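You operate a simulated robot arm through the tools that you are given. There is no shell and no other tool. Be economical: measure what you need, move in short steps, check, and stop when the job is done.

The job below is to be done with a simulated robot arm. You get a single attempt, and the scene is never put back.

TASK
Share out the luggage tags on the dining table top. At the end: the brown luggage tag that says "weekend" from the dining table top is on the blue coaster; the tea sachet from the dining table top stands where the white small bottle (marked "SOAP") stood; the brown luggage tag that says "work" from the dining table top is on the yellow coaster on the dining table top; the white small bottle from the dining table top stands on top of the tin (marked "PEAS"); whatever was shut is shut again. Leave all else as you found it, and nothing knocked over.

It is judged by the outcome, as a careful person would: the job done as asked, and still so three seconds after it is handed in. It fails if anything else is knocked over, pushed out of place, dropped, spilled or broken.

THE ROBOT
A 6-joint arm with a two-finger parallel gripper, fixed in place. Base frame: the origin is at the foot of the arm, x ahead of it, y to its left, z up; the work surface is at about z = 0.75. Readings come in m, degrees, newtons and seconds.
With the tool pointing down near the work surface it reaches from about 0.3 to 0.74 m from the base axis. Its first joint turns from -66.0 to 66.0 degrees. Payload 2.45 kg.
The tool frame sits at the grasp point between the pads (the TCP): z along the fingers, y along the line on which they close. The tips reach 0.024 m beyond it. The gripper opens to 0.068 m. The fingers are 0.017 m wide and 0.01 m thick; the gripper's body (0.04 by 0.07 m) begins 0.041 m behind the TCP.
Orientation is told as [roll, pitch, yaw] about the base's x, y, z axes, in that order, counted from this pose: with the fingers straight down and closing along the base's y, the tool's x points along the base's -x, its y along +y and its z along -z.

THE INTERFACE
- The arm moves only by the tool play_rows. Its argument "targets" is a list of rows, each a list of 3 entries, a list of its own where there are three numbers: the shift along the tool's x, y, z in units of 20 mm (1.0 is 20 mm), then the turn, a rotation vector about the tool's x, y, z in units of 5 degrees (1.0 is 5 degrees), then the closure, from 0 (fully open) to 1 (shut). In form: [[[x, y, z], [wx, wy, wz], hand], ...]. A call has 1 to 10 rows; each row shifts and turns the commanded pose from where the row before left it, along the tool's axes as they then stand. A call with a number of a shift or a turn outside -1 to 1 is refused whole. Rows are played at 5 a second. More than 0.05 m and 8.6 degrees between two rows, or a gripper value outside its range, and nothing of the call is played. A pose out of reach is approached as far as the arm can. The call stops where the force on the tool passes 40 N (or 10 N more than at its start, if that is more) or the arm is blocked; 0.2 s more then pass. Each finger travels about 0.108 m/s and halts on what it meets, pressing with about 32 N; the grip force reading is that of the motor and also rises with nothing between the fingers. The clock runs only during rows and for 0.2 s after the last one: add rows that do not move to give the fingers time. The reply holds the time, the measured pose of the TCP, the force on the tool along the base axes, the opening and the grip force, in the units named above and with some noise, and new pictures: "show" is both (left out), scene, wrist or none.
- Cameras (640 x 400 px; columns grow to the right, rows downward): "scene" is fixed at [0.1647, 0.4173, 1.4519]; the picture's right is [-0.76, -0.65, 0.00], its down [-0.44, 0.51, -0.74] and it looks along [0.48, -0.56, -0.67] (base axes); focal length 333 px, centre (320, 200). "wrist" rides on the gripper at [0.084, 0.011, -0.075] in the tool frame; the picture's right is [-0.13, 0.99, 0.00], its down [-0.60, -0.08, -0.79] and it looks along [-0.79, -0.10, 0.61] (tool axes); focal length 251 px, centre (320, 200). There is no depth. A picture from a camera that has moved, and an enlarged one, comes with that camera's place and axes in the base frame and with its lens.
- close_up(camera, box): a new picture of the part [left, top, right, bottom] of that camera's present view, enlarged. It takes no simulated time.
- hand_in(): hands the job in; it is judged then, once.

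Go step by step. Nothing tells you positions but the pictures and the camera data: compare them with the known pose of the tool, close in by small moves and look again before you grip or let go. The budget is 120 turns and 170 pictures, counting those below and the enlarged ones. Unless the task says otherwise, let go and move clear before handing in, and close with one line.

The tools are called after "Emit:" as name(argument=value, ...) on one line, values as JSON. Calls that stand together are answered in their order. play_rows: Moves the arm, as the interface text tells. Its arguments: {"type":"object","properties":{"targets":{"type":"array"},"show":{"type":"string","enum":["both","scene","wrist","none"]}},"required":["targets"]} The other tools are called the same way: close_up (camera, box) takes an enlarged picture of a part of a camera's view; hand_in () hands the job in.

At the start:

```text
time: 0.0
tool_pos: [0.4384, 0.0859, 1.1632]
tool_rot: [-0.1, -0.1, 0.0]
wrist_force: [-0.9, 0.0, 0.4]
width: 0.068
grip_force: 0.1
```

scene: 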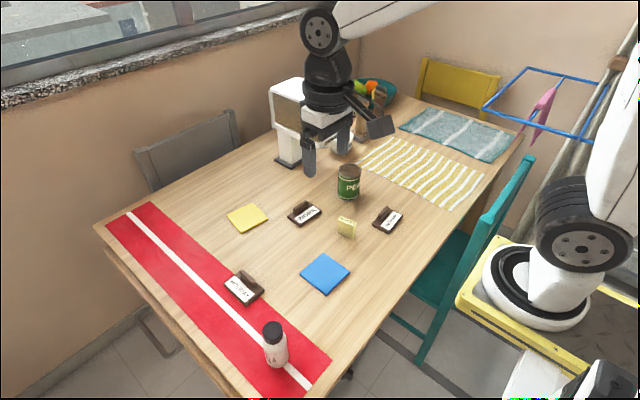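
wrist: 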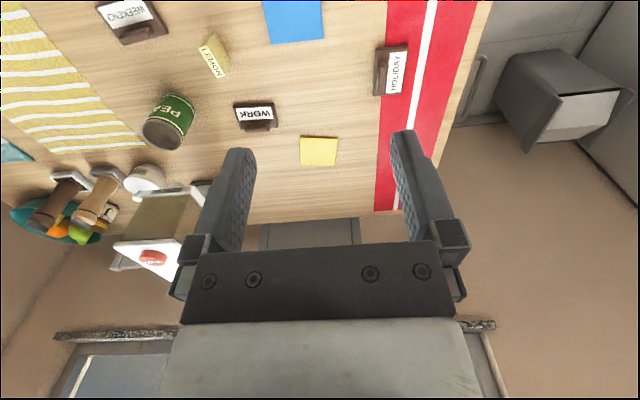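

I see three brown tags, a sachet (LEMON), the PEAS tin, the SOAP bottle on the red runner and two coasters. The yellow coaster is around (0.78, 0.03), near the reach limit. I'll zoom in first.

Emit:
close_up(camera="scene", box=[220, 150, 420, 300])

Emit:
close_up(camera="scene", box=[200, 250, 360, 400])

Emit:
close_up(camera="wrist", box=[80, 0, 360, 175])

```text
2.67 times, centred on (320, 225) of scene
camera zoom: at [0.1647, 0.4173, 1.4519], right [-0.76, -0.65, 0.0], down [-0.44, 0.51, -0.74], along [0.48, -0.56, -0.67], focal length 887 px, centre (320, 133)
```

zoom: 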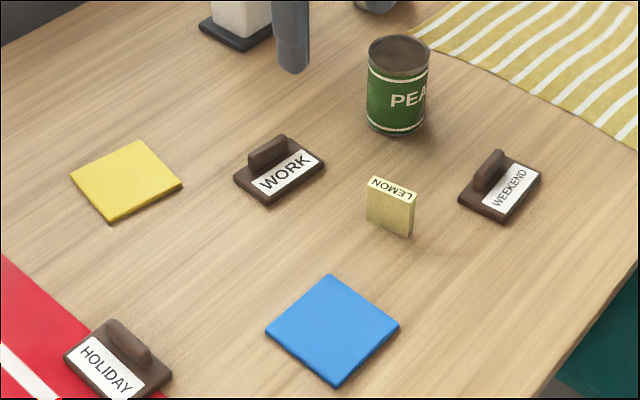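

```text
2.67 times, centred on (280, 325) of scene
camera zoom: at [0.1647, 0.4173, 1.4519], right [-0.76, -0.65, 0.0], down [-0.44, 0.51, -0.74], along [0.48, -0.56, -0.67], focal length 887 px, centre (427, -133)
```

zoom: 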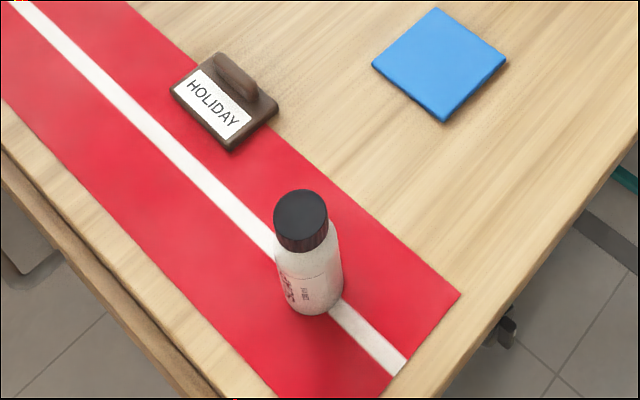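

```text
2.29 times, centred on (220, 88) of wrist
camera zoom: at [0.3545, 0.0966, 1.2371], right [0.13, 0.99, 0.0], down [0.6, -0.08, 0.79], along [0.79, -0.1, -0.61], focal length 575 px, centre (549, 457)
```

zoom: 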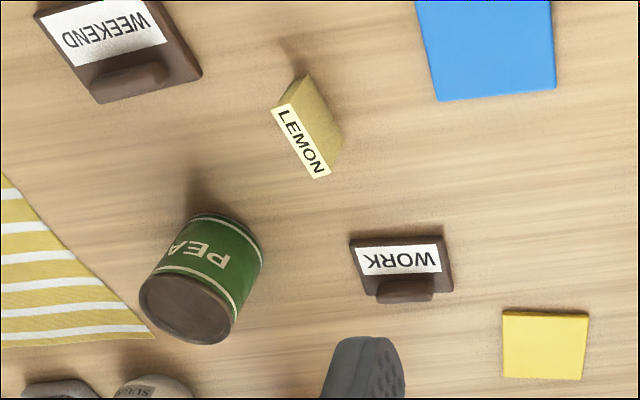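

The bottle is at about (0.412, 0.262) with its top near z 0.89. The tin is at about (0.617, -0.25) with its top near 0.85. I'll move above the bottle first.

Emit:
play_rows(targets=[[[0.13, 0.88, 0.7], [0, 0, 0], 0], [[0.13, 0.88, 0.7], [0, 0, 0], 0], [[0.13, 0.88, 0.7], [0, 0, 0], 0], [[0.13, 0.88, 0.7], [0, 0, 0], 0], [[0.13, 0.88, 0.7], [0, 0, 0], 0], [[0.13, 0.88, 0.7], [0, 0, 0], 0], [[0.13, 0.88, 0.7], [0, 0, 0], 0], [[0.13, 0.88, 0.7], [0, 0, 0], 0], [[0.13, 0.88, 0.7], [0, 0, 0], 0], [[0.13, 0.88, 0.7], [0, 0, 0], 0]])

```text
time: 2.2
tool_pos: [0.4123, 0.2613, 1.0228]
tool_rot: [0.0, 0.0, 0.0]
wrist_force: [0.4, 0.2, 0.0]
width: 0.0681
grip_force: 0.0
camera wrist: at [0.3297, 0.2732, 1.097], right [0.13, 0.99, 0.0], down [0.6, -0.08, 0.79], along [0.79, -0.1, -0.61], focal length 251 px, centre (320, 200)
```

scene: 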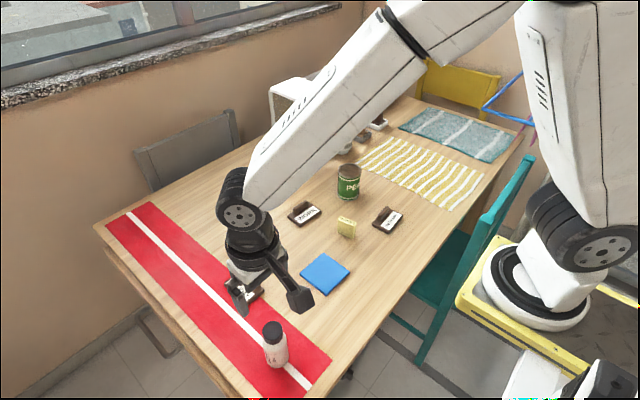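
wrist: 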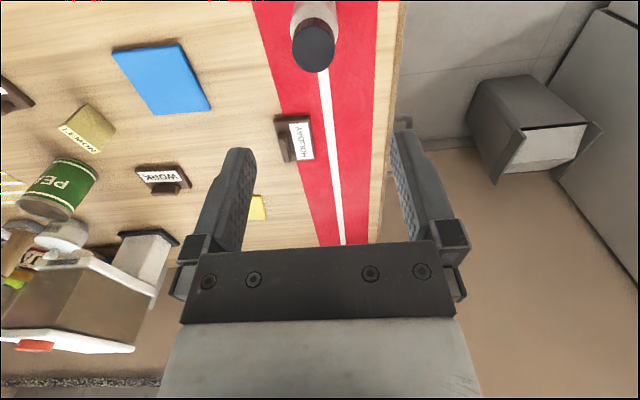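

The wrist view puts the cap at about (0.411, 0.258), which agrees with the scene view. I'll descend to just above it and check.

Emit:
play_rows(targets=[[[0, -0.1, 0.8], [0, 0, 0], 0], [[0, 0, 0.8], [0, 0, 0], 0], [[0, 0, 0.8], [0, 0, 0], 0], [[0, 0, 0.8], [0, 0, 0], 0], [[0, 0, 0.8], [0, 0, 0], 0], [[0, 0, 0.8], [0, 0, 0], 0]])

Emit:
close_up(camera="scene", box=[200, 250, 360, 400])

```text
time: 3.6
tool_pos: [0.4129, 0.2595, 0.9262]
tool_rot: [0.0, 0.0, 0.0]
wrist_force: [0.0, 0.5, 1.1]
width: 0.0681
grip_force: 0.0
camera wrist: at [0.3284, 0.2708, 1.0001], right [0.13, 0.99, 0.0], down [0.6, -0.08, 0.79], along [0.79, -0.1, -0.61], focal length 251 px, centre (320, 200)
```

scene: 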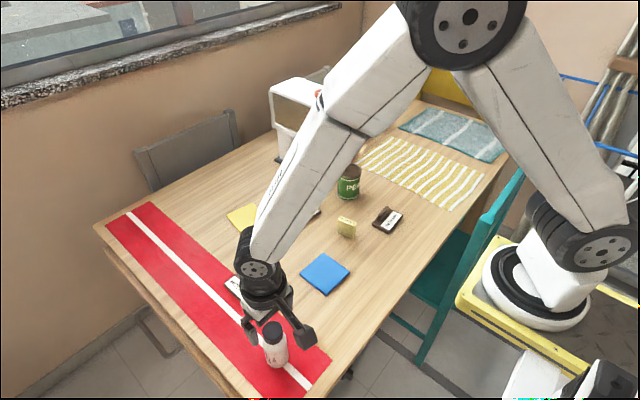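
wrist: 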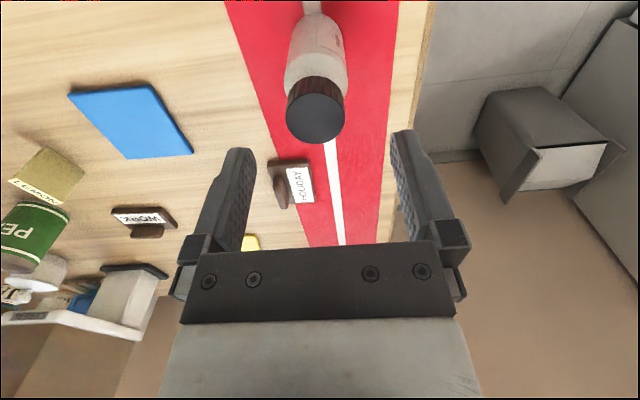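

```text
2.67 times, centred on (280, 325) of scene
camera zoom: at [0.1647, 0.4173, 1.4519], right [-0.76, -0.65, 0.0], down [-0.44, 0.51, -0.74], along [0.48, -0.56, -0.67], focal length 887 px, centre (427, -133)
```

zoom: 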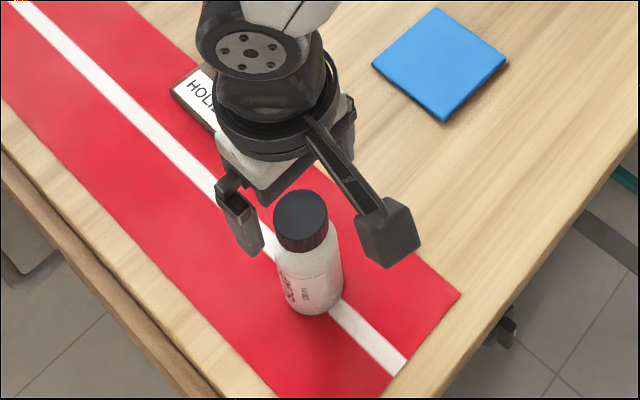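

The bottle is centred between the fingers at about (0.414, 0.258), top near 0.877. I'll go down to z≈0.85 and grip.

Emit:
play_rows(targets=[[[-0.05, -0.05, 0.95], [0, 0, 0], 0], [[0, 0, 0.95], [0, 0, 0], 0], [[0, 0, 0.95], [0, 0, 0], 0], [[0, 0, 0.95], [0, 0, 0], 0], [[0, 0, 0], [0, 0, 0], 0], [[0, 0, 0], [0, 0, 0], 0.5], [[0, 0, 0], [0, 0, 0], 1], [[0, 0, 0], [0, 0, 0], 1]])

Emit:
close_up(camera="scene", box=[200, 250, 360, 400])

```text
time: 5.4
tool_pos: [0.4124, 0.2583, 0.8524]
tool_rot: [0.0, 0.0, 0.0]
wrist_force: [-0.4, 0.2, -0.5]
width: 0.045
grip_force: 32.0
camera wrist: at [0.3291, 0.2701, 0.926], right [0.13, 0.99, 0.0], down [0.6, -0.08, 0.79], along [0.79, -0.1, -0.61], focal length 251 px, centre (320, 200)
```

scene: 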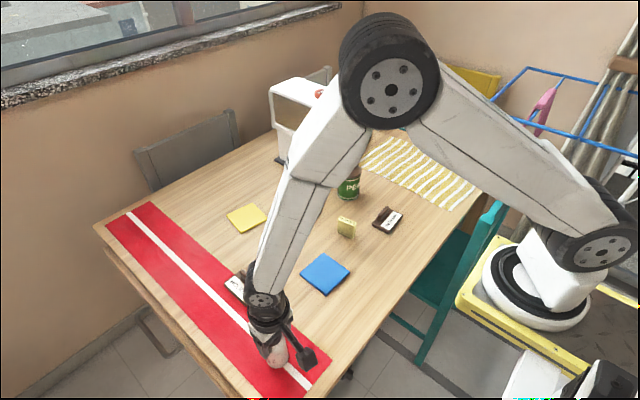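
wrist: 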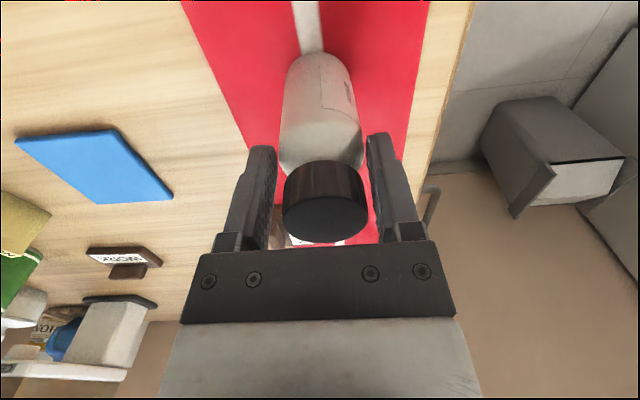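

```text
2.67 times, centred on (280, 325) of scene
camera zoom: at [0.1647, 0.4173, 1.4519], right [-0.76, -0.65, 0.0], down [-0.44, 0.51, -0.74], along [0.48, -0.56, -0.67], focal length 887 px, centre (427, -133)
```

zoom: 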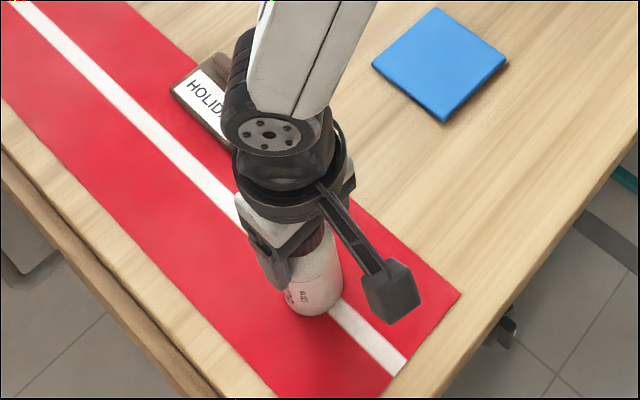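

The bottle is gripped (0.045 m). I'll lift it straight up, then carry it towards the tin.

Emit:
play_rows(targets=[[[0, 0, -0.5], [0, 0, 0], 1], [[0, 0, -1], [0, 0, 0], 1], [[0, 0, -1], [0, 0, 0], 1], [[0, 0, -1], [0, 0, 0], 1], [[0, 0, -1], [0, 0, 0], 1], [[0, 0, -1], [0, 0, 0], 1], [[0, 0, -1], [0, 0, 0], 1], [[0, 0, -1], [0, 0, 0], 1], [[0, 0, -1], [0, 0, 0], 1], [[0, 0, -1], [0, 0, 0], 1]])

Emit:
play_rows(targets=[[[-0.39, -0.95, 0], [0, 0, 0], 1], [[-0.39, -0.95, 0], [0, 0, 0], 1], [[-0.39, -0.95, 0], [0, 0, 0], 1], [[-0.39, -0.95, 0], [0, 0, 0], 1], [[-0.39, -0.95, 0], [0, 0, 0], 1], [[-0.39, -0.95, 0], [0, 0, 0], 1], [[-0.39, -0.95, 0], [0, 0, 0], 1], [[-0.39, -0.95, 0], [0, 0, 0], 1], [[-0.39, -0.95, 0], [0, 0, 0], 1], [[-0.39, -0.95, 0], [0, 0, 0], 1]], show="none")

Emit:
play_rows(targets=[[[-0.39, -0.95, 0], [0, 0, 0], 1], [[-0.39, -0.95, 0], [0, 0, 0], 1], [[-0.39, -0.95, 0], [0, 0, 0], 1], [[-0.39, -0.95, 0], [0, 0, 0], 1], [[-0.39, -0.95, 0], [0, 0, 0], 1], [[-0.39, -0.95, 0], [0, 0, 0], 1], [[-0.39, -0.95, 0], [0, 0, 0], 1], [[-0.39, -0.95, 0], [0, 0, 0], 1], [[-0.39, -0.95, 0], [0, 0, 0], 1], [[-0.39, -0.95, 0], [0, 0, 0], 1]])

```text
time: 7.6
tool_pos: [0.4132, 0.2575, 1.0406]
tool_rot: [-0.1, -0.1, 0.0]
wrist_force: [0.0, 0.2, -1.4]
width: 0.0448
grip_force: 32.7
camera wrist: at [0.3293, 0.2693, 1.1161], right [0.13, 0.99, 0.0], down [0.6, -0.08, 0.79], along [0.79, -0.1, -0.61], focal length 251 px, centre (320, 200)
```

scene: 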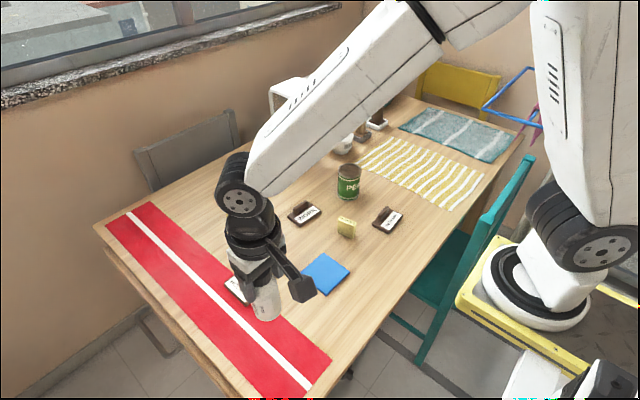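
wrist: 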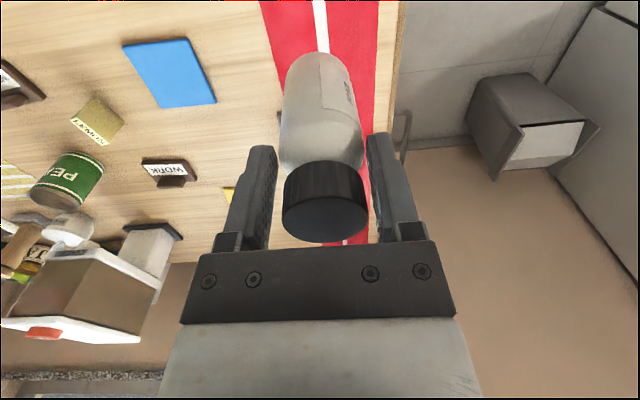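

```text
time: 9.8
tool_pos: [0.4914, 0.0673, 1.0405]
tool_rot: [0.0, 0.0, 0.0]
wrist_force: [-0.9, 0.3, -1.7]
width: 0.0447
grip_force: 32.2
```

```text
time: 12.0
tool_pos: [0.5698, -0.1227, 1.0413]
tool_rot: [0.0, -0.1, -0.1]
wrist_force: [-0.2, 0.2, -1.0]
width: 0.045
grip_force: 32.4
camera wrist: at [0.4859, -0.1107, 1.1151], right [0.13, 0.99, 0.0], down [0.6, -0.08, 0.79], along [0.79, -0.1, -0.61], focal length 251 px, centre (320, 200)
```

scene: 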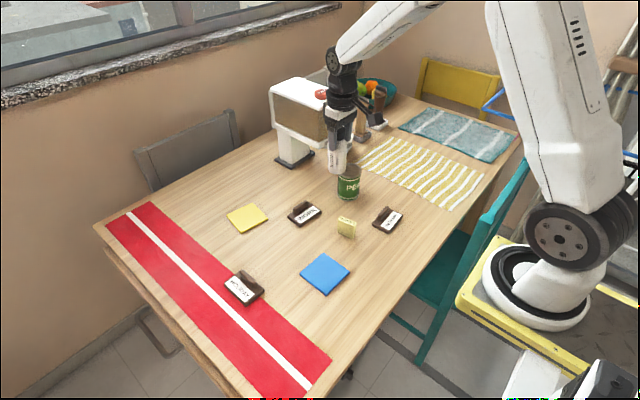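
wrist: 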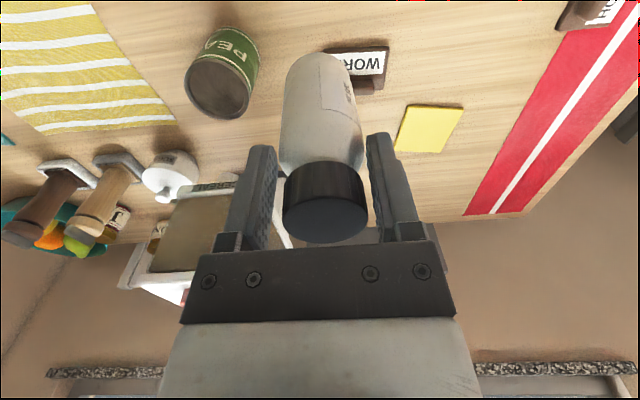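

The tin top is at about (0.618, -0.243), z≈0.85. I'll move above it and check alignment.

Emit:
play_rows(targets=[[[-0.337, -0.86, 0], [0, 0, 0], 1], [[-0.337, -0.86, 0], [0, 0, 0], 1], [[-0.337, -0.86, 0], [0, 0, 0], 1], [[-0.337, -0.86, 0], [0, 0, 0], 1], [[-0.337, -0.86, 0], [0, 0, 0], 1], [[-0.337, -0.86, 0], [0, 0, 0], 1], [[-0.337, -0.86, 0], [0, 0, 0], 1]])

Emit:
close_up(camera="scene", box=[290, 110, 410, 220])

```text
time: 13.6
tool_pos: [0.617, -0.242, 1.0401]
tool_rot: [0.0, -0.1, -0.1]
wrist_force: [-0.6, -0.6, -0.5]
width: 0.0448
grip_force: 31.9
camera wrist: at [0.5328, -0.2312, 1.1146], right [0.13, 0.99, 0.0], down [0.6, -0.08, 0.79], along [0.79, -0.1, -0.61], focal length 251 px, centre (320, 200)
```

scene: 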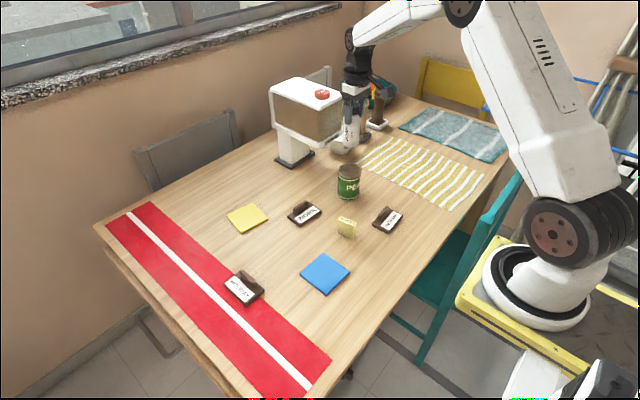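
wrist: 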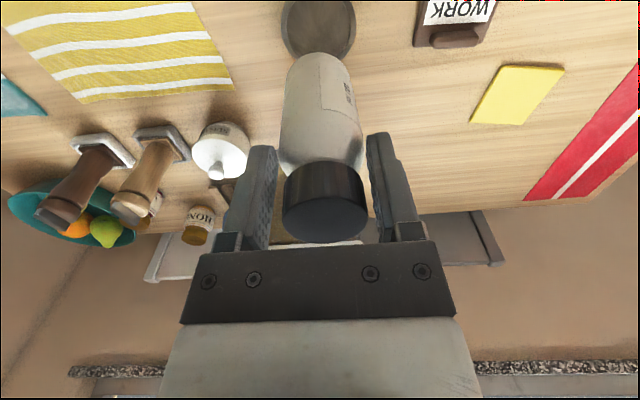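

```text
3.64 times, centred on (350, 165) of scene
camera zoom: at [0.1647, 0.4172, 1.4519], right [-0.76, -0.65, 0.0], down [-0.44, 0.51, -0.74], along [0.48, -0.56, -0.67], focal length 1210 px, centre (211, 327)
```

zoom: 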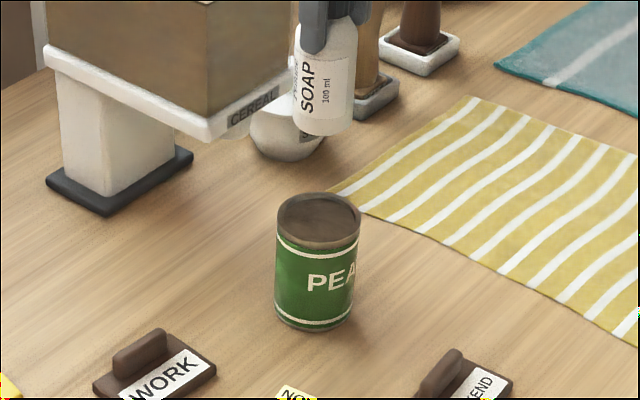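

The bottle sits right over the tin, which I take to be at (0.615, -0.242). I'll lower it most of the way and look.

Emit:
play_rows(targets=[[[0, 0, 1], [0, 0, 0], 1], [[0, 0, 1], [0, 0, 0], 1], [[0, 0, 1], [0, 0, 0], 1], [[0, 0, 0.5], [0, 0, 0], 1]])

Emit:
close_up(camera="scene", box=[290, 110, 410, 220])

```text
time: 14.6
tool_pos: [0.6148, -0.2416, 0.9703]
tool_rot: [0.0, 0.0, 0.0]
wrist_force: [0.6, 0.1, -1.2]
width: 0.0449
grip_force: 31.5
camera wrist: at [0.5314, -0.2302, 1.0452], right [0.13, 0.99, 0.0], down [0.6, -0.08, 0.79], along [0.79, -0.1, -0.61], focal length 251 px, centre (320, 200)
```

scene: 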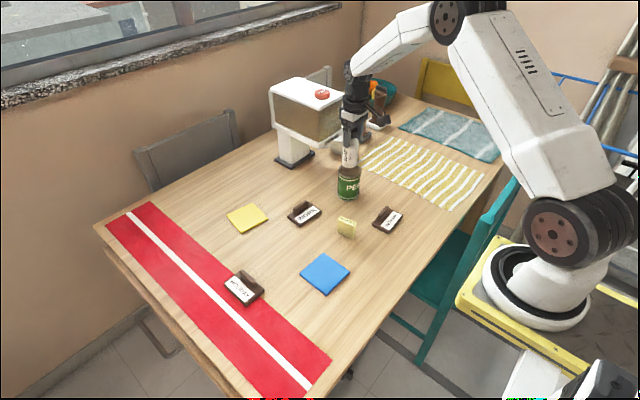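
wrist: 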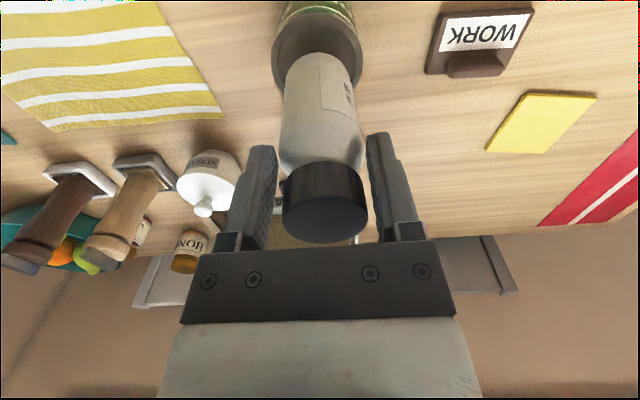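

```text
3.64 times, centred on (350, 165) of scene
camera zoom: at [0.1647, 0.4172, 1.4519], right [-0.76, -0.65, 0.0], down [-0.44, 0.51, -0.74], along [0.48, -0.56, -0.67], focal length 1210 px, centre (211, 327)
```

zoom: 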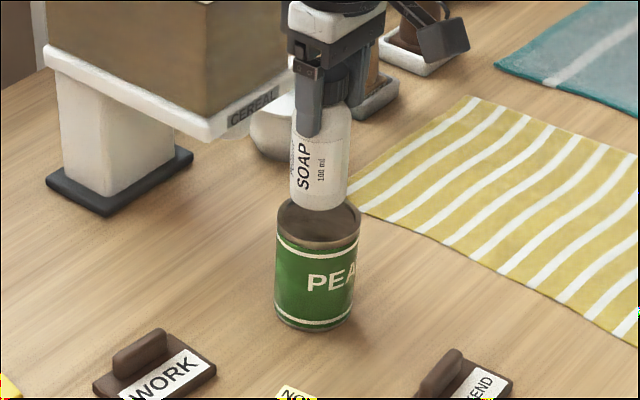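

Alignment is good, with about 22 mm to go. I'll lower gently.

Emit:
play_rows(targets=[[[0, 0, 0.4], [0, 0, 0], 1], [[0, 0, 0.3], [0, 0, 0], 1], [[0, 0, 0.1], [0, 0, 0], 1], [[0, 0, 0], [0, 0, 0], 1]], show="none")

Emit:
close_up(camera="scene", box=[310, 120, 390, 210])

```text
time: 15.6
tool_pos: [0.6165, -0.2435, 0.9557]
tool_rot: [0.0, 0.0, 0.1]
wrist_force: [1.0, 0.0, -0.6]
width: 0.0447
grip_force: 31.8
```

```text
4.44 times, centred on (350, 165) of scene
camera zoom: at [0.1647, 0.4172, 1.4519], right [-0.76, -0.65, 0.0], down [-0.44, 0.51, -0.74], along [0.48, -0.56, -0.67], focal length 1479 px, centre (187, 356)
```

zoom: 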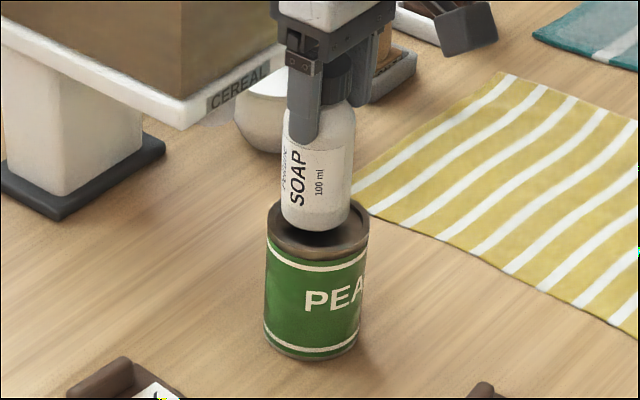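

Emit:
play_rows(targets=[[[0, 0, 0.2], [0, 0, 0], 1], [[0, 0, 0.1], [0, 0, 0], 1], [[0, 0, 0], [0, 0, 0], 1]], show="none")

Emit:
play_rows(targets=[[[0, 0, 0.1], [0, 0, 0], 1], [[0, 0, 0], [0, 0, 0], 1]], show="none")

Emit:
close_up(camera="scene", box=[310, 120, 390, 210])

```text
time: 16.4
tool_pos: [0.6167, -0.2438, 0.9499]
tool_rot: [-0.1, -0.2, 0.0]
wrist_force: [-5.1, -2.1, 20.2]
width: 0.0447
grip_force: 31.6
```

```text
time: 17.0
tool_pos: [0.618, -0.2429, 0.9505]
tool_rot: [-0.2, -0.5, 0.0]
wrist_force: [-1.2, -5.3, 25.6]
width: 0.0446
grip_force: 32.0
```

```text
4.44 times, centred on (350, 165) of scene
camera zoom: at [0.1641, 0.4173, 1.452], right [-0.76, -0.65, 0.0], down [-0.44, 0.51, -0.74], along [0.48, -0.56, -0.67], focal length 1479 px, centre (187, 356)
```

zoom: 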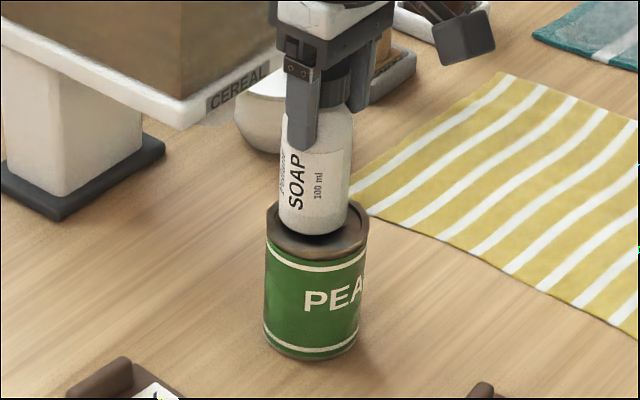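

Emit:
close_up(camera="scene", box=[330, 145, 370, 205])

Emit:
close_up(camera="wrist", box=[240, 0, 400, 100])

```text
6.67 times, centred on (350, 175) of scene
camera zoom: at [0.1641, 0.4173, 1.452], right [-0.76, -0.65, 0.0], down [-0.44, 0.51, -0.74], along [0.48, -0.56, -0.67], focal length 2218 px, centre (120, 367)
```

zoom: 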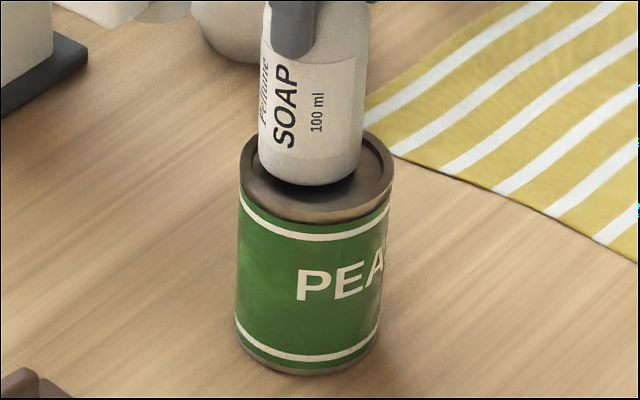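

```text
4.00 times, centred on (320, 50) of wrist
camera zoom: at [0.5333, -0.2315, 1.0235], right [0.13, 0.99, 0.0], down [0.6, -0.08, 0.8], along [0.79, -0.1, -0.6], focal length 1006 px, centre (320, 800)
```

zoom: 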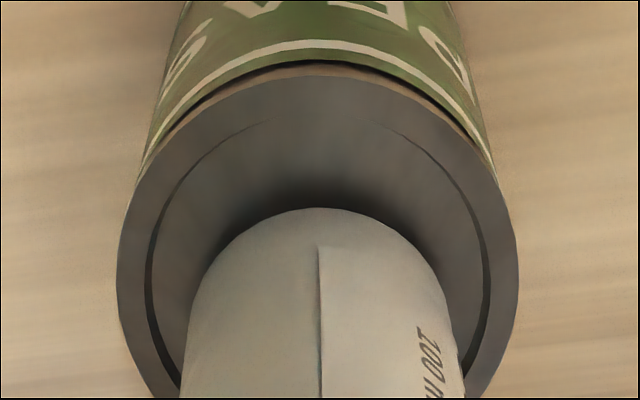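

The bottle is sitting slightly too far in +x, touching the tin's raised far rim. I'll lift a little, shift about 7 mm towards the base and re-check.

Emit:
play_rows(targets=[[[0, 0, -0.5], [0, 0, 0], 1], [[0.38, 0.08, 0], [0, 0, 0], 1], [[0, 0, 0], [0, 0, 0], 1]], show="none")

Emit:
close_up(camera="scene", box=[330, 145, 370, 205])

Emit:
close_up(camera="wrist", box=[240, 0, 400, 100])

```text
time: 17.8
tool_pos: [0.6074, -0.2398, 0.9566]
tool_rot: [0.1, 0.1, 0.0]
wrist_force: [-0.4, 0.7, -0.9]
width: 0.0443
grip_force: 32.2
```

```text
6.67 times, centred on (350, 175) of scene
camera zoom: at [0.1647, 0.4172, 1.4519], right [-0.76, -0.65, 0.0], down [-0.44, 0.51, -0.74], along [0.48, -0.56, -0.67], focal length 2218 px, centre (120, 367)
```

zoom: 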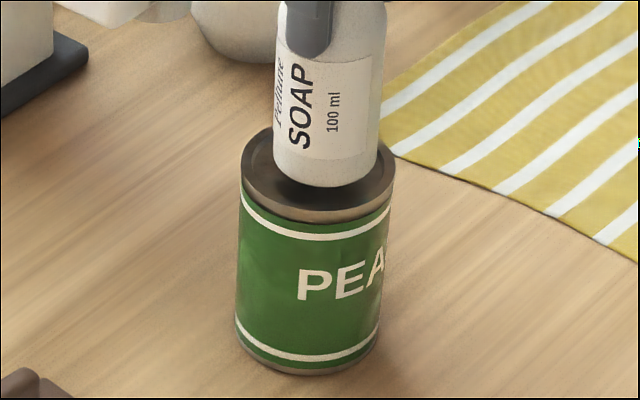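

```text
4.00 times, centred on (320, 50) of wrist
camera zoom: at [0.5241, -0.2286, 1.0307], right [0.13, 0.99, 0.0], down [0.61, -0.08, 0.79], along [0.79, -0.1, -0.61], focal length 1006 px, centre (320, 800)
```

zoom: 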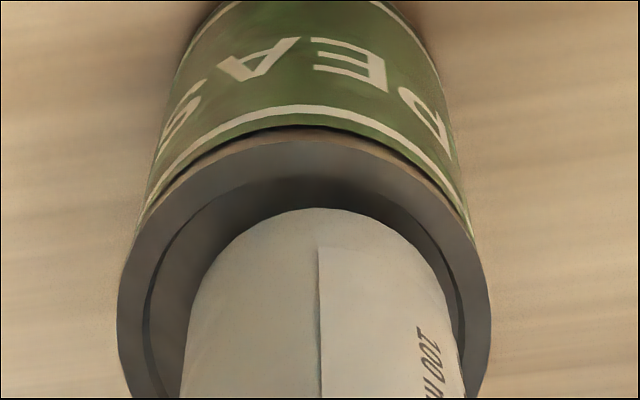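

Re-measured with the rim geometry, the first position was only about 3 mm off. I'll move to about (0.613, -0.243) and check the side-to-side alignment again.

Emit:
play_rows(targets=[[[-0.27, -0.16, 0], [0, 0, 0], 1], [[0, 0, 0], [0, 0, 0], 1]], show="none")

Emit:
close_up(camera="scene", box=[330, 145, 370, 205])

Emit:
close_up(camera="wrist", box=[240, 0, 400, 100])

```text
time: 18.4
tool_pos: [0.6143, -0.2446, 0.9566]
tool_rot: [0.0, 0.0, -0.1]
wrist_force: [0.7, -0.2, -0.7]
width: 0.0443
grip_force: 31.9
```

```text
6.67 times, centred on (350, 175) of scene
camera zoom: at [0.1647, 0.4172, 1.4519], right [-0.76, -0.65, 0.0], down [-0.44, 0.51, -0.74], along [0.48, -0.56, -0.67], focal length 2218 px, centre (120, 367)
```

zoom: 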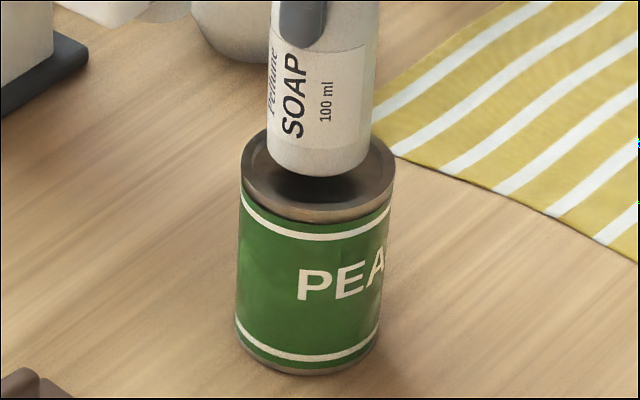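

```text
4.00 times, centred on (320, 50) of wrist
camera zoom: at [0.5307, -0.2326, 1.0306], right [0.13, 0.99, 0.0], down [0.6, -0.08, 0.79], along [0.79, -0.1, -0.61], focal length 1006 px, centre (320, 800)
```

zoom: 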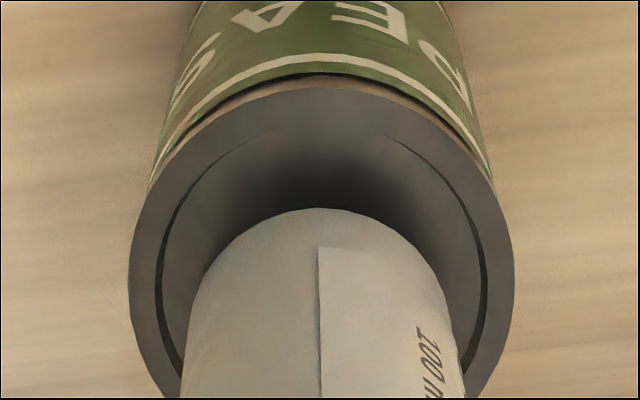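

Now it is centred in both views. I'll lower to contact.

Emit:
play_rows(targets=[[[0, 0, 0.2], [0, 0, 0], 1], [[0, 0, 0.1], [0, 0, 0], 1], [[0, 0, 0], [0, 0, 0], 1]], show="none")

Emit:
play_rows(targets=[[[0, 0, 0.05], [0, 0, 0], 1], [[0, 0, 0], [0, 0, 0], 1]], show="none")

Emit:
close_up(camera="scene", box=[330, 145, 370, 205])

```text
time: 19.2
tool_pos: [0.6141, -0.2457, 0.9509]
tool_rot: [0.1, 0.0, 0.0]
wrist_force: [-0.6, 0.7, -0.4]
width: 0.0446
grip_force: 32.4
```

```text
time: 19.8
tool_pos: [0.6146, -0.2448, 0.9509]
tool_rot: [0.0, 0.0, -0.1]
wrist_force: [-0.8, -0.4, 0.9]
width: 0.0442
grip_force: 32.2
```

```text
6.67 times, centred on (350, 175) of scene
camera zoom: at [0.1647, 0.4173, 1.4519], right [-0.76, -0.65, 0.0], down [-0.44, 0.51, -0.74], along [0.48, -0.56, -0.67], focal length 2218 px, centre (120, 367)
```

zoom: 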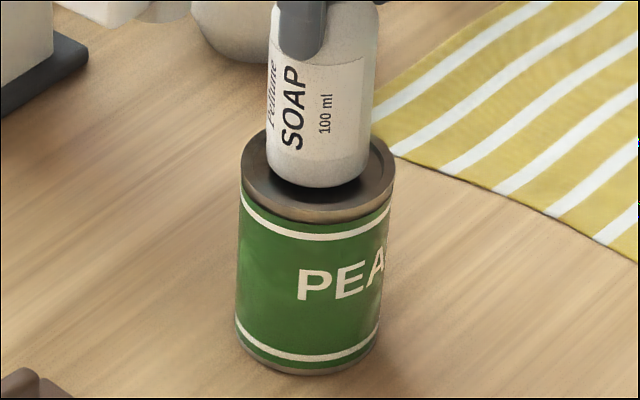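

Emit:
play_rows(targets=[[[0, 0, 0.07], [0, 0, 0], 1], [[0, 0, 0], [0, 0, 0], 1]], show="none")

Emit:
play_rows(targets=[[[0, 0, 0.07], [0, 0, 0], 1], [[0, 0, 0], [0, 0, 0], 1]], show="none")

```text
time: 20.4
tool_pos: [0.6145, -0.2446, 0.9493]
tool_rot: [-0.1, -0.1, 0.1]
wrist_force: [-4.0, 2.0, 14.2]
width: 0.0447
grip_force: 31.6
```

```text
time: 21.0
tool_pos: [0.6149, -0.2452, 0.9484]
tool_rot: [-0.1, -0.2, 0.1]
wrist_force: [-5.5, -0.7, 25.5]
width: 0.0445
grip_force: 32.2
```

Emit:
close_up(camera="scene", box=[330, 145, 370, 205])

Emit:
close_up(camera="wrist", box=[240, 0, 400, 100])

```text
6.67 times, centred on (350, 175) of scene
camera zoom: at [0.164, 0.4174, 1.452], right [-0.76, -0.65, 0.0], down [-0.44, 0.51, -0.74], along [0.48, -0.56, -0.67], focal length 2218 px, centre (120, 367)
```

zoom: 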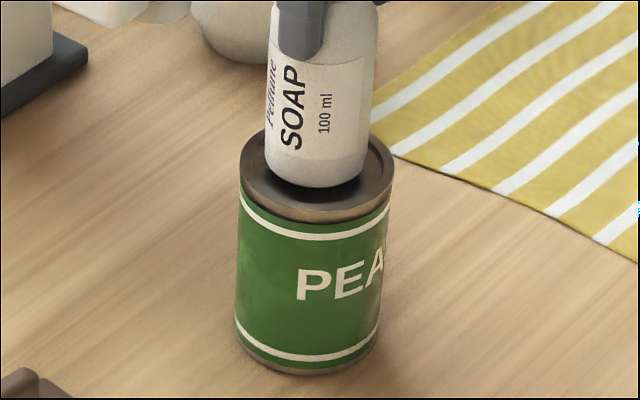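

```text
4.00 times, centred on (320, 50) of wrist
camera zoom: at [0.5307, -0.2333, 1.0232], right [0.13, 0.99, 0.0], down [0.6, -0.08, 0.8], along [0.79, -0.1, -0.61], focal length 1006 px, centre (320, 800)
```

zoom: 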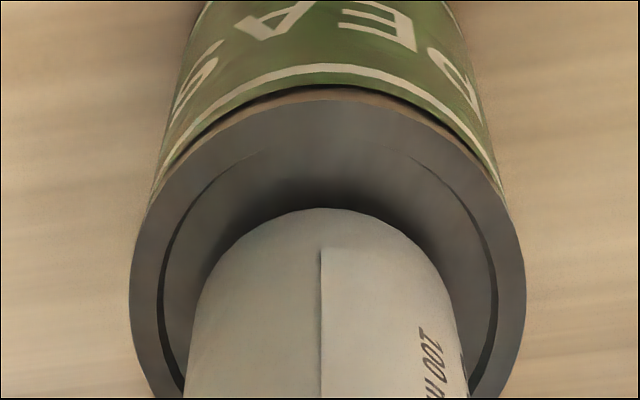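

It is resting centred within the rim. I'll relieve the load and release slowly.

Emit:
play_rows(targets=[[[0, 0, -0.07], [0, 0, 0], 1], [[0, 0, 0], [0, 0, 0], 0.28], [[0, 0, 0], [0, 0, 0], 0.15], [[0, 0, 0], [0, 0, 0], 0]])

Emit:
close_up(camera="scene", box=[310, 120, 390, 210])

```text
time: 22.0
tool_pos: [0.6132, -0.2452, 0.9477]
tool_rot: [0.0, 0.0, 0.0]
wrist_force: [0.4, 0.7, 0.4]
width: 0.0678
grip_force: 0.1
camera wrist: at [0.5304, -0.2325, 1.0224], right [0.13, 0.99, 0.0], down [0.6, -0.08, 0.79], along [0.79, -0.1, -0.61], focal length 251 px, centre (320, 200)
```

scene: 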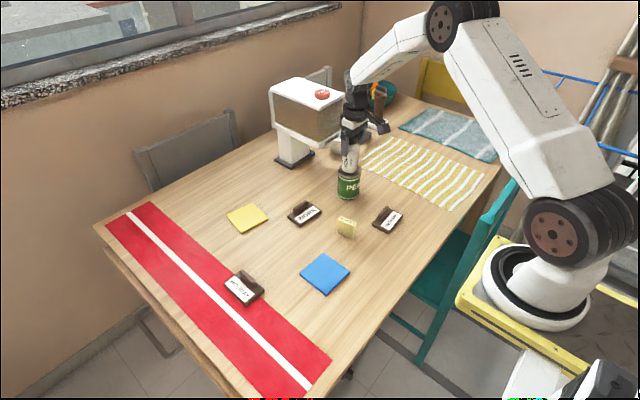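
wrist: 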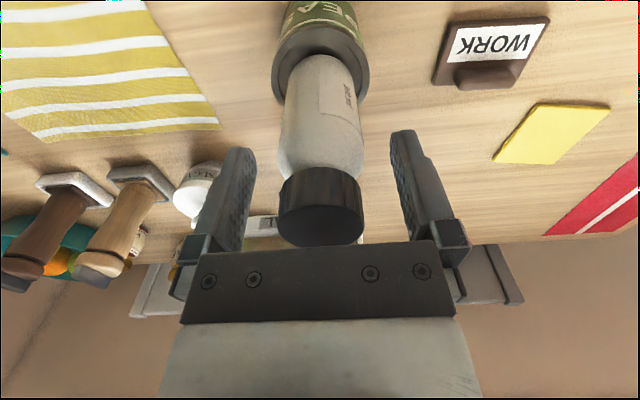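

```text
4.44 times, centred on (350, 165) of scene
camera zoom: at [0.1647, 0.4173, 1.4519], right [-0.76, -0.65, 0.0], down [-0.44, 0.51, -0.74], along [0.48, -0.56, -0.67], focal length 1479 px, centre (187, 356)
```

zoom: 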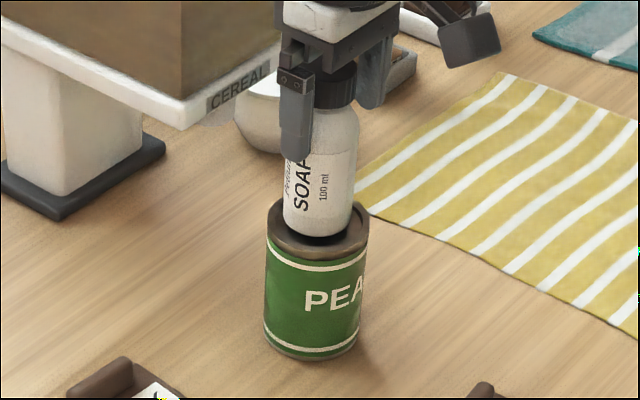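

The bottle stands on the tin. I'll lift clear and move towards the sachet at about (0.515, -0.105).

Emit:
play_rows(targets=[[[0, 0, -1], [0, 0, 0], 0], [[0, 0, -1], [0, 0, 0], 0], [[0, 0, -1], [0, 0, 0], 0], [[0, 0, -1], [0, 0, 0], 0], [[0, 0, -1], [0, 0, 0], 0], [[0, 0, -1], [0, 0, 0], 0]], show="none")

Emit:
play_rows(targets=[[[0.65, 0.9, 0], [0, 0, 0], 0], [[0.65, 0.9, 0], [0, 0, 0], 0], [[0.65, 0.9, 0], [0, 0, 0], 0], [[0.65, 0.9, 0.5], [0, 0, 0], 0], [[0.65, 0.9, 1], [0, 0, 0], 0], [[0.65, 0.9, 1], [0, 0, 0], 0], [[0.65, 0.9, 1], [0, 0, 0], 0], [[0.65, 0.9, 1], [0, 0, 0], 0]])

Emit:
close_up(camera="scene", box=[310, 120, 390, 210])

```text
time: 23.4
tool_pos: [0.6137, -0.2445, 1.0682]
tool_rot: [0.1, 0.1, 0.0]
wrist_force: [-0.4, 0.6, -0.2]
width: 0.0683
grip_force: 0.0
```

```text
time: 25.2
tool_pos: [0.511, -0.1022, 0.9758]
tool_rot: [0.0, 0.0, 0.0]
wrist_force: [0.2, 0.0, 0.5]
width: 0.068
grip_force: 0.0
camera wrist: at [0.427, -0.0899, 1.0506], right [0.13, 0.99, 0.0], down [0.6, -0.08, 0.79], along [0.79, -0.1, -0.61], focal length 251 px, centre (320, 200)
```

scene: 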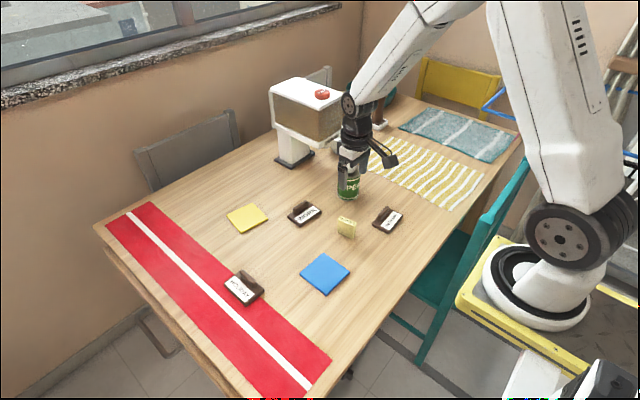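
wrist: 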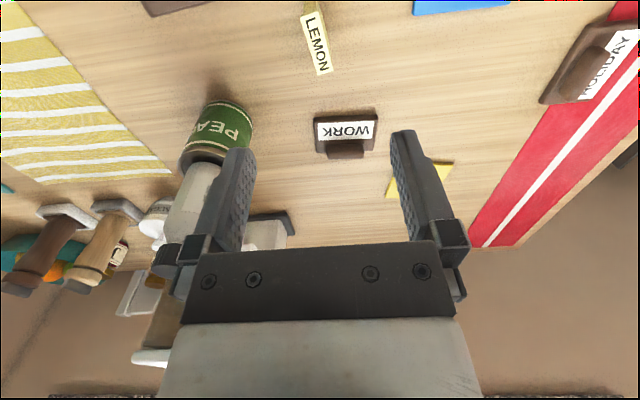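

```text
4.44 times, centred on (350, 165) of scene
camera zoom: at [0.1647, 0.4173, 1.4519], right [-0.76, -0.65, 0.0], down [-0.44, 0.51, -0.74], along [0.48, -0.56, -0.67], focal length 1479 px, centre (187, 356)
```

zoom: 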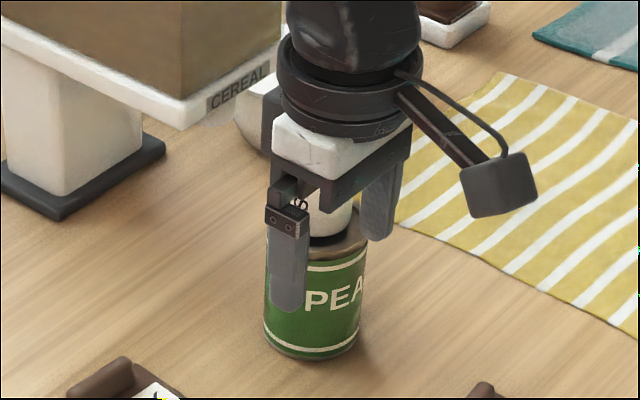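

Emit:
close_up(camera="wrist", box=[240, 0, 400, 100])

Emit:
close_up(camera="scene", box=[320, 200, 410, 256])

```text
4.00 times, centred on (320, 50) of wrist
camera zoom: at [0.427, -0.0899, 1.0506], right [0.13, 0.99, 0.0], down [0.6, -0.08, 0.79], along [0.79, -0.1, -0.61], focal length 1006 px, centre (320, 800)
```

zoom: 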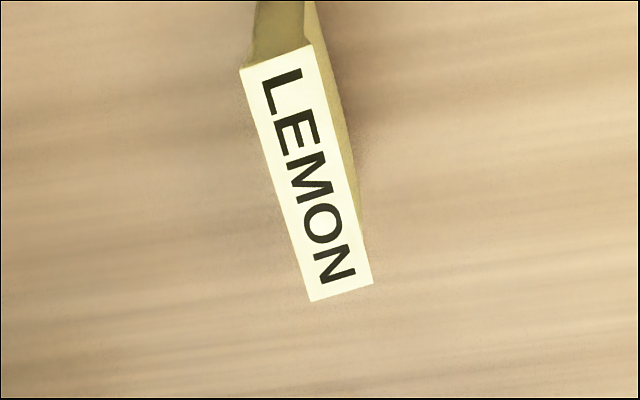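

```text
7.11 times, centred on (365, 228) of scene
camera zoom: at [0.1647, 0.4173, 1.4519], right [-0.76, -0.65, 0.0], down [-0.44, 0.51, -0.74], along [0.48, -0.56, -0.67], focal length 2366 px, centre (0, 1)
```

zoom: 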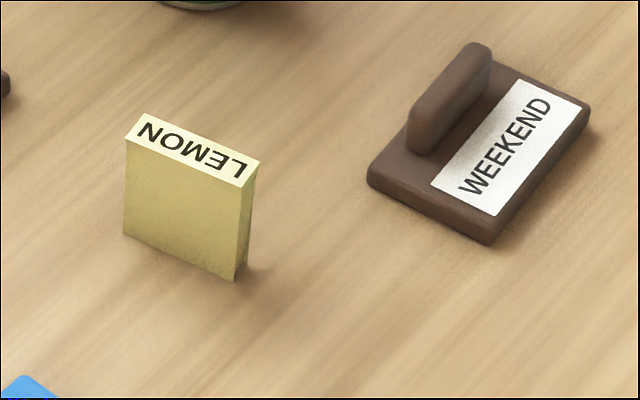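

The sachet is upright at about (0.520, -0.105), roughly 49×16 mm and 54 mm tall, with its long side turned about 11°. I'll align the yaw and descend to just above it.

Emit:
play_rows(targets=[[[-0.42, -0.17, 0.5], [0, 0, 0], 0], [[0, 0, 1], [0, 0, -1], 0], [[0, 0, 1], [0, 0, -1], 0], [[0, 0, 1], [0, 0, -0.2], 0], [[0, 0, 1], [0, 0, 0], 0], [[0, 0, 1], [0, 0, 0], 0], [[0, 0, 0.8], [0, 0, 0], 0], [[0, 0, 0], [0, 0, 0], 0]])

Emit:
close_up(camera="scene", box=[320, 190, 410, 256])

```text
time: 27.0
tool_pos: [0.5181, -0.1042, 0.8502]
tool_rot: [-0.1, 0.0, 11.0]
wrist_force: [0.6, -0.7, 0.0]
width: 0.0678
grip_force: 0.1
camera wrist: at [0.4344, -0.1077, 0.9251], right [-0.06, 1.0, 0.0], down [0.61, 0.04, 0.79], along [0.79, 0.05, -0.61], focal length 251 px, centre (320, 200)
```

scene: 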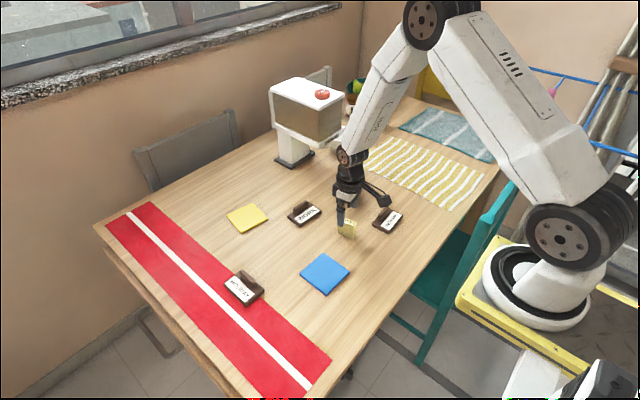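
wrist: 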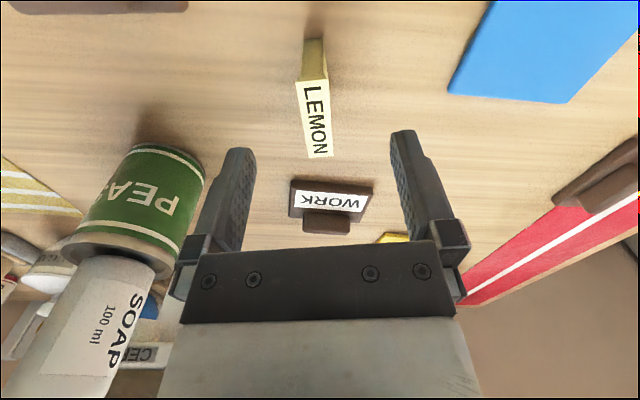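

```text
6.06 times, centred on (365, 223) of scene
camera zoom: at [0.1647, 0.4173, 1.4519], right [-0.76, -0.65, 0.0], down [-0.44, 0.51, -0.74], along [0.48, -0.56, -0.67], focal length 2016 px, centre (47, 61)
```

zoom: 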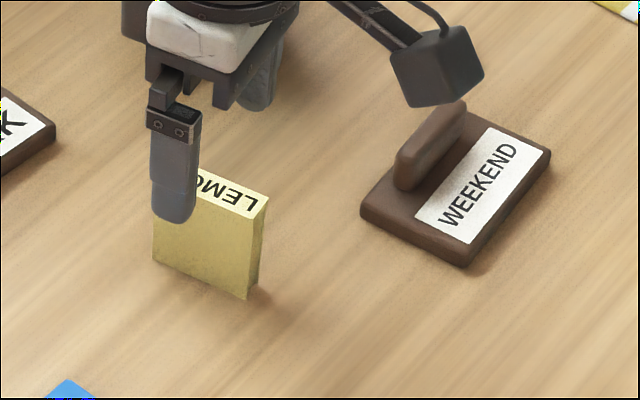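

Centred within 2 mm. I'll descend and grip.

Emit:
play_rows(targets=[[[0, -0.1, 0.8], [0, 0, 0], 0], [[0, 0, 0.8], [0, 0, 0], 0], [[0, 0, 0.8], [0, 0, 0], 0], [[0, 0, 0.8], [0, 0, 0], 0], [[0, 0, 0], [0, 0, 0], 0.4], [[0, 0, 0], [0, 0, 0], 0.7], [[0, 0, 0], [0, 0, 0], 1], [[0, 0, 0], [0, 0, 0], 1]])

Emit:
close_up(camera="scene", box=[320, 190, 410, 256])

```text
time: 28.8
tool_pos: [0.5181, -0.1056, 0.788]
tool_rot: [0.0, 0.0, 11.0]
wrist_force: [-0.8, -0.3, 0.2]
width: 0.0148
grip_force: 31.9
camera wrist: at [0.4344, -0.1097, 0.8622], right [-0.06, 1.0, 0.0], down [0.61, 0.04, 0.79], along [0.79, 0.05, -0.61], focal length 251 px, centre (320, 200)
```

scene: 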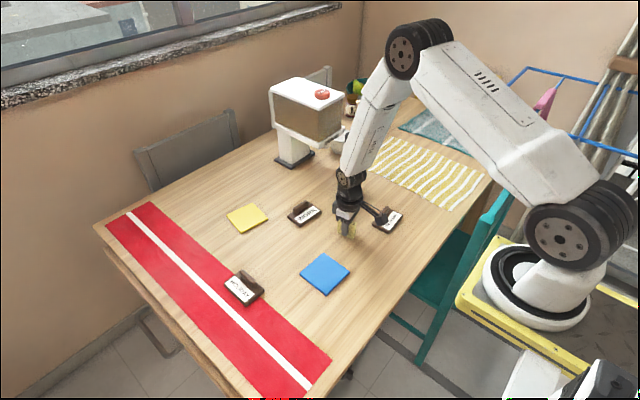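
wrist: 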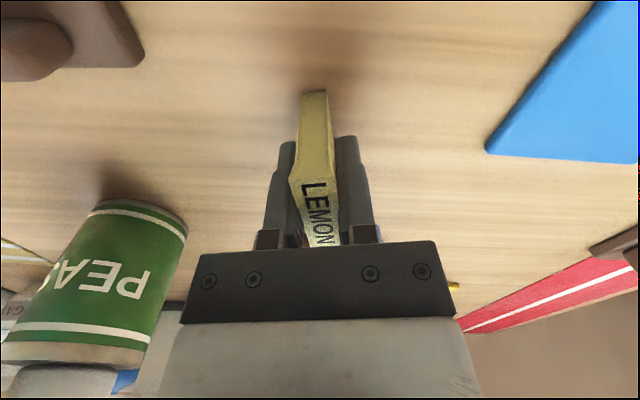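

```text
6.06 times, centred on (365, 223) of scene
camera zoom: at [0.1647, 0.4173, 1.4519], right [-0.76, -0.65, 0.0], down [-0.44, 0.51, -0.74], along [0.48, -0.56, -0.67], focal length 2016 px, centre (47, 61)
```

zoom: 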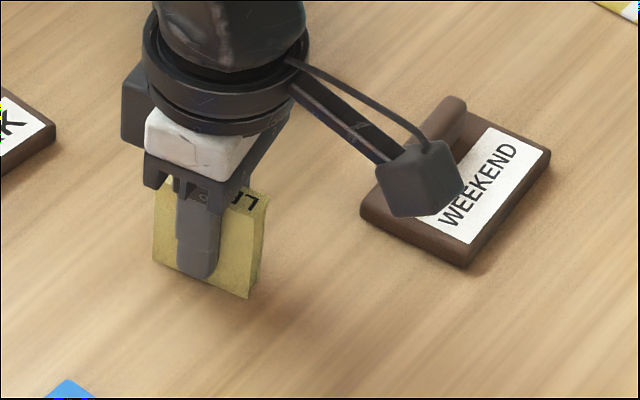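

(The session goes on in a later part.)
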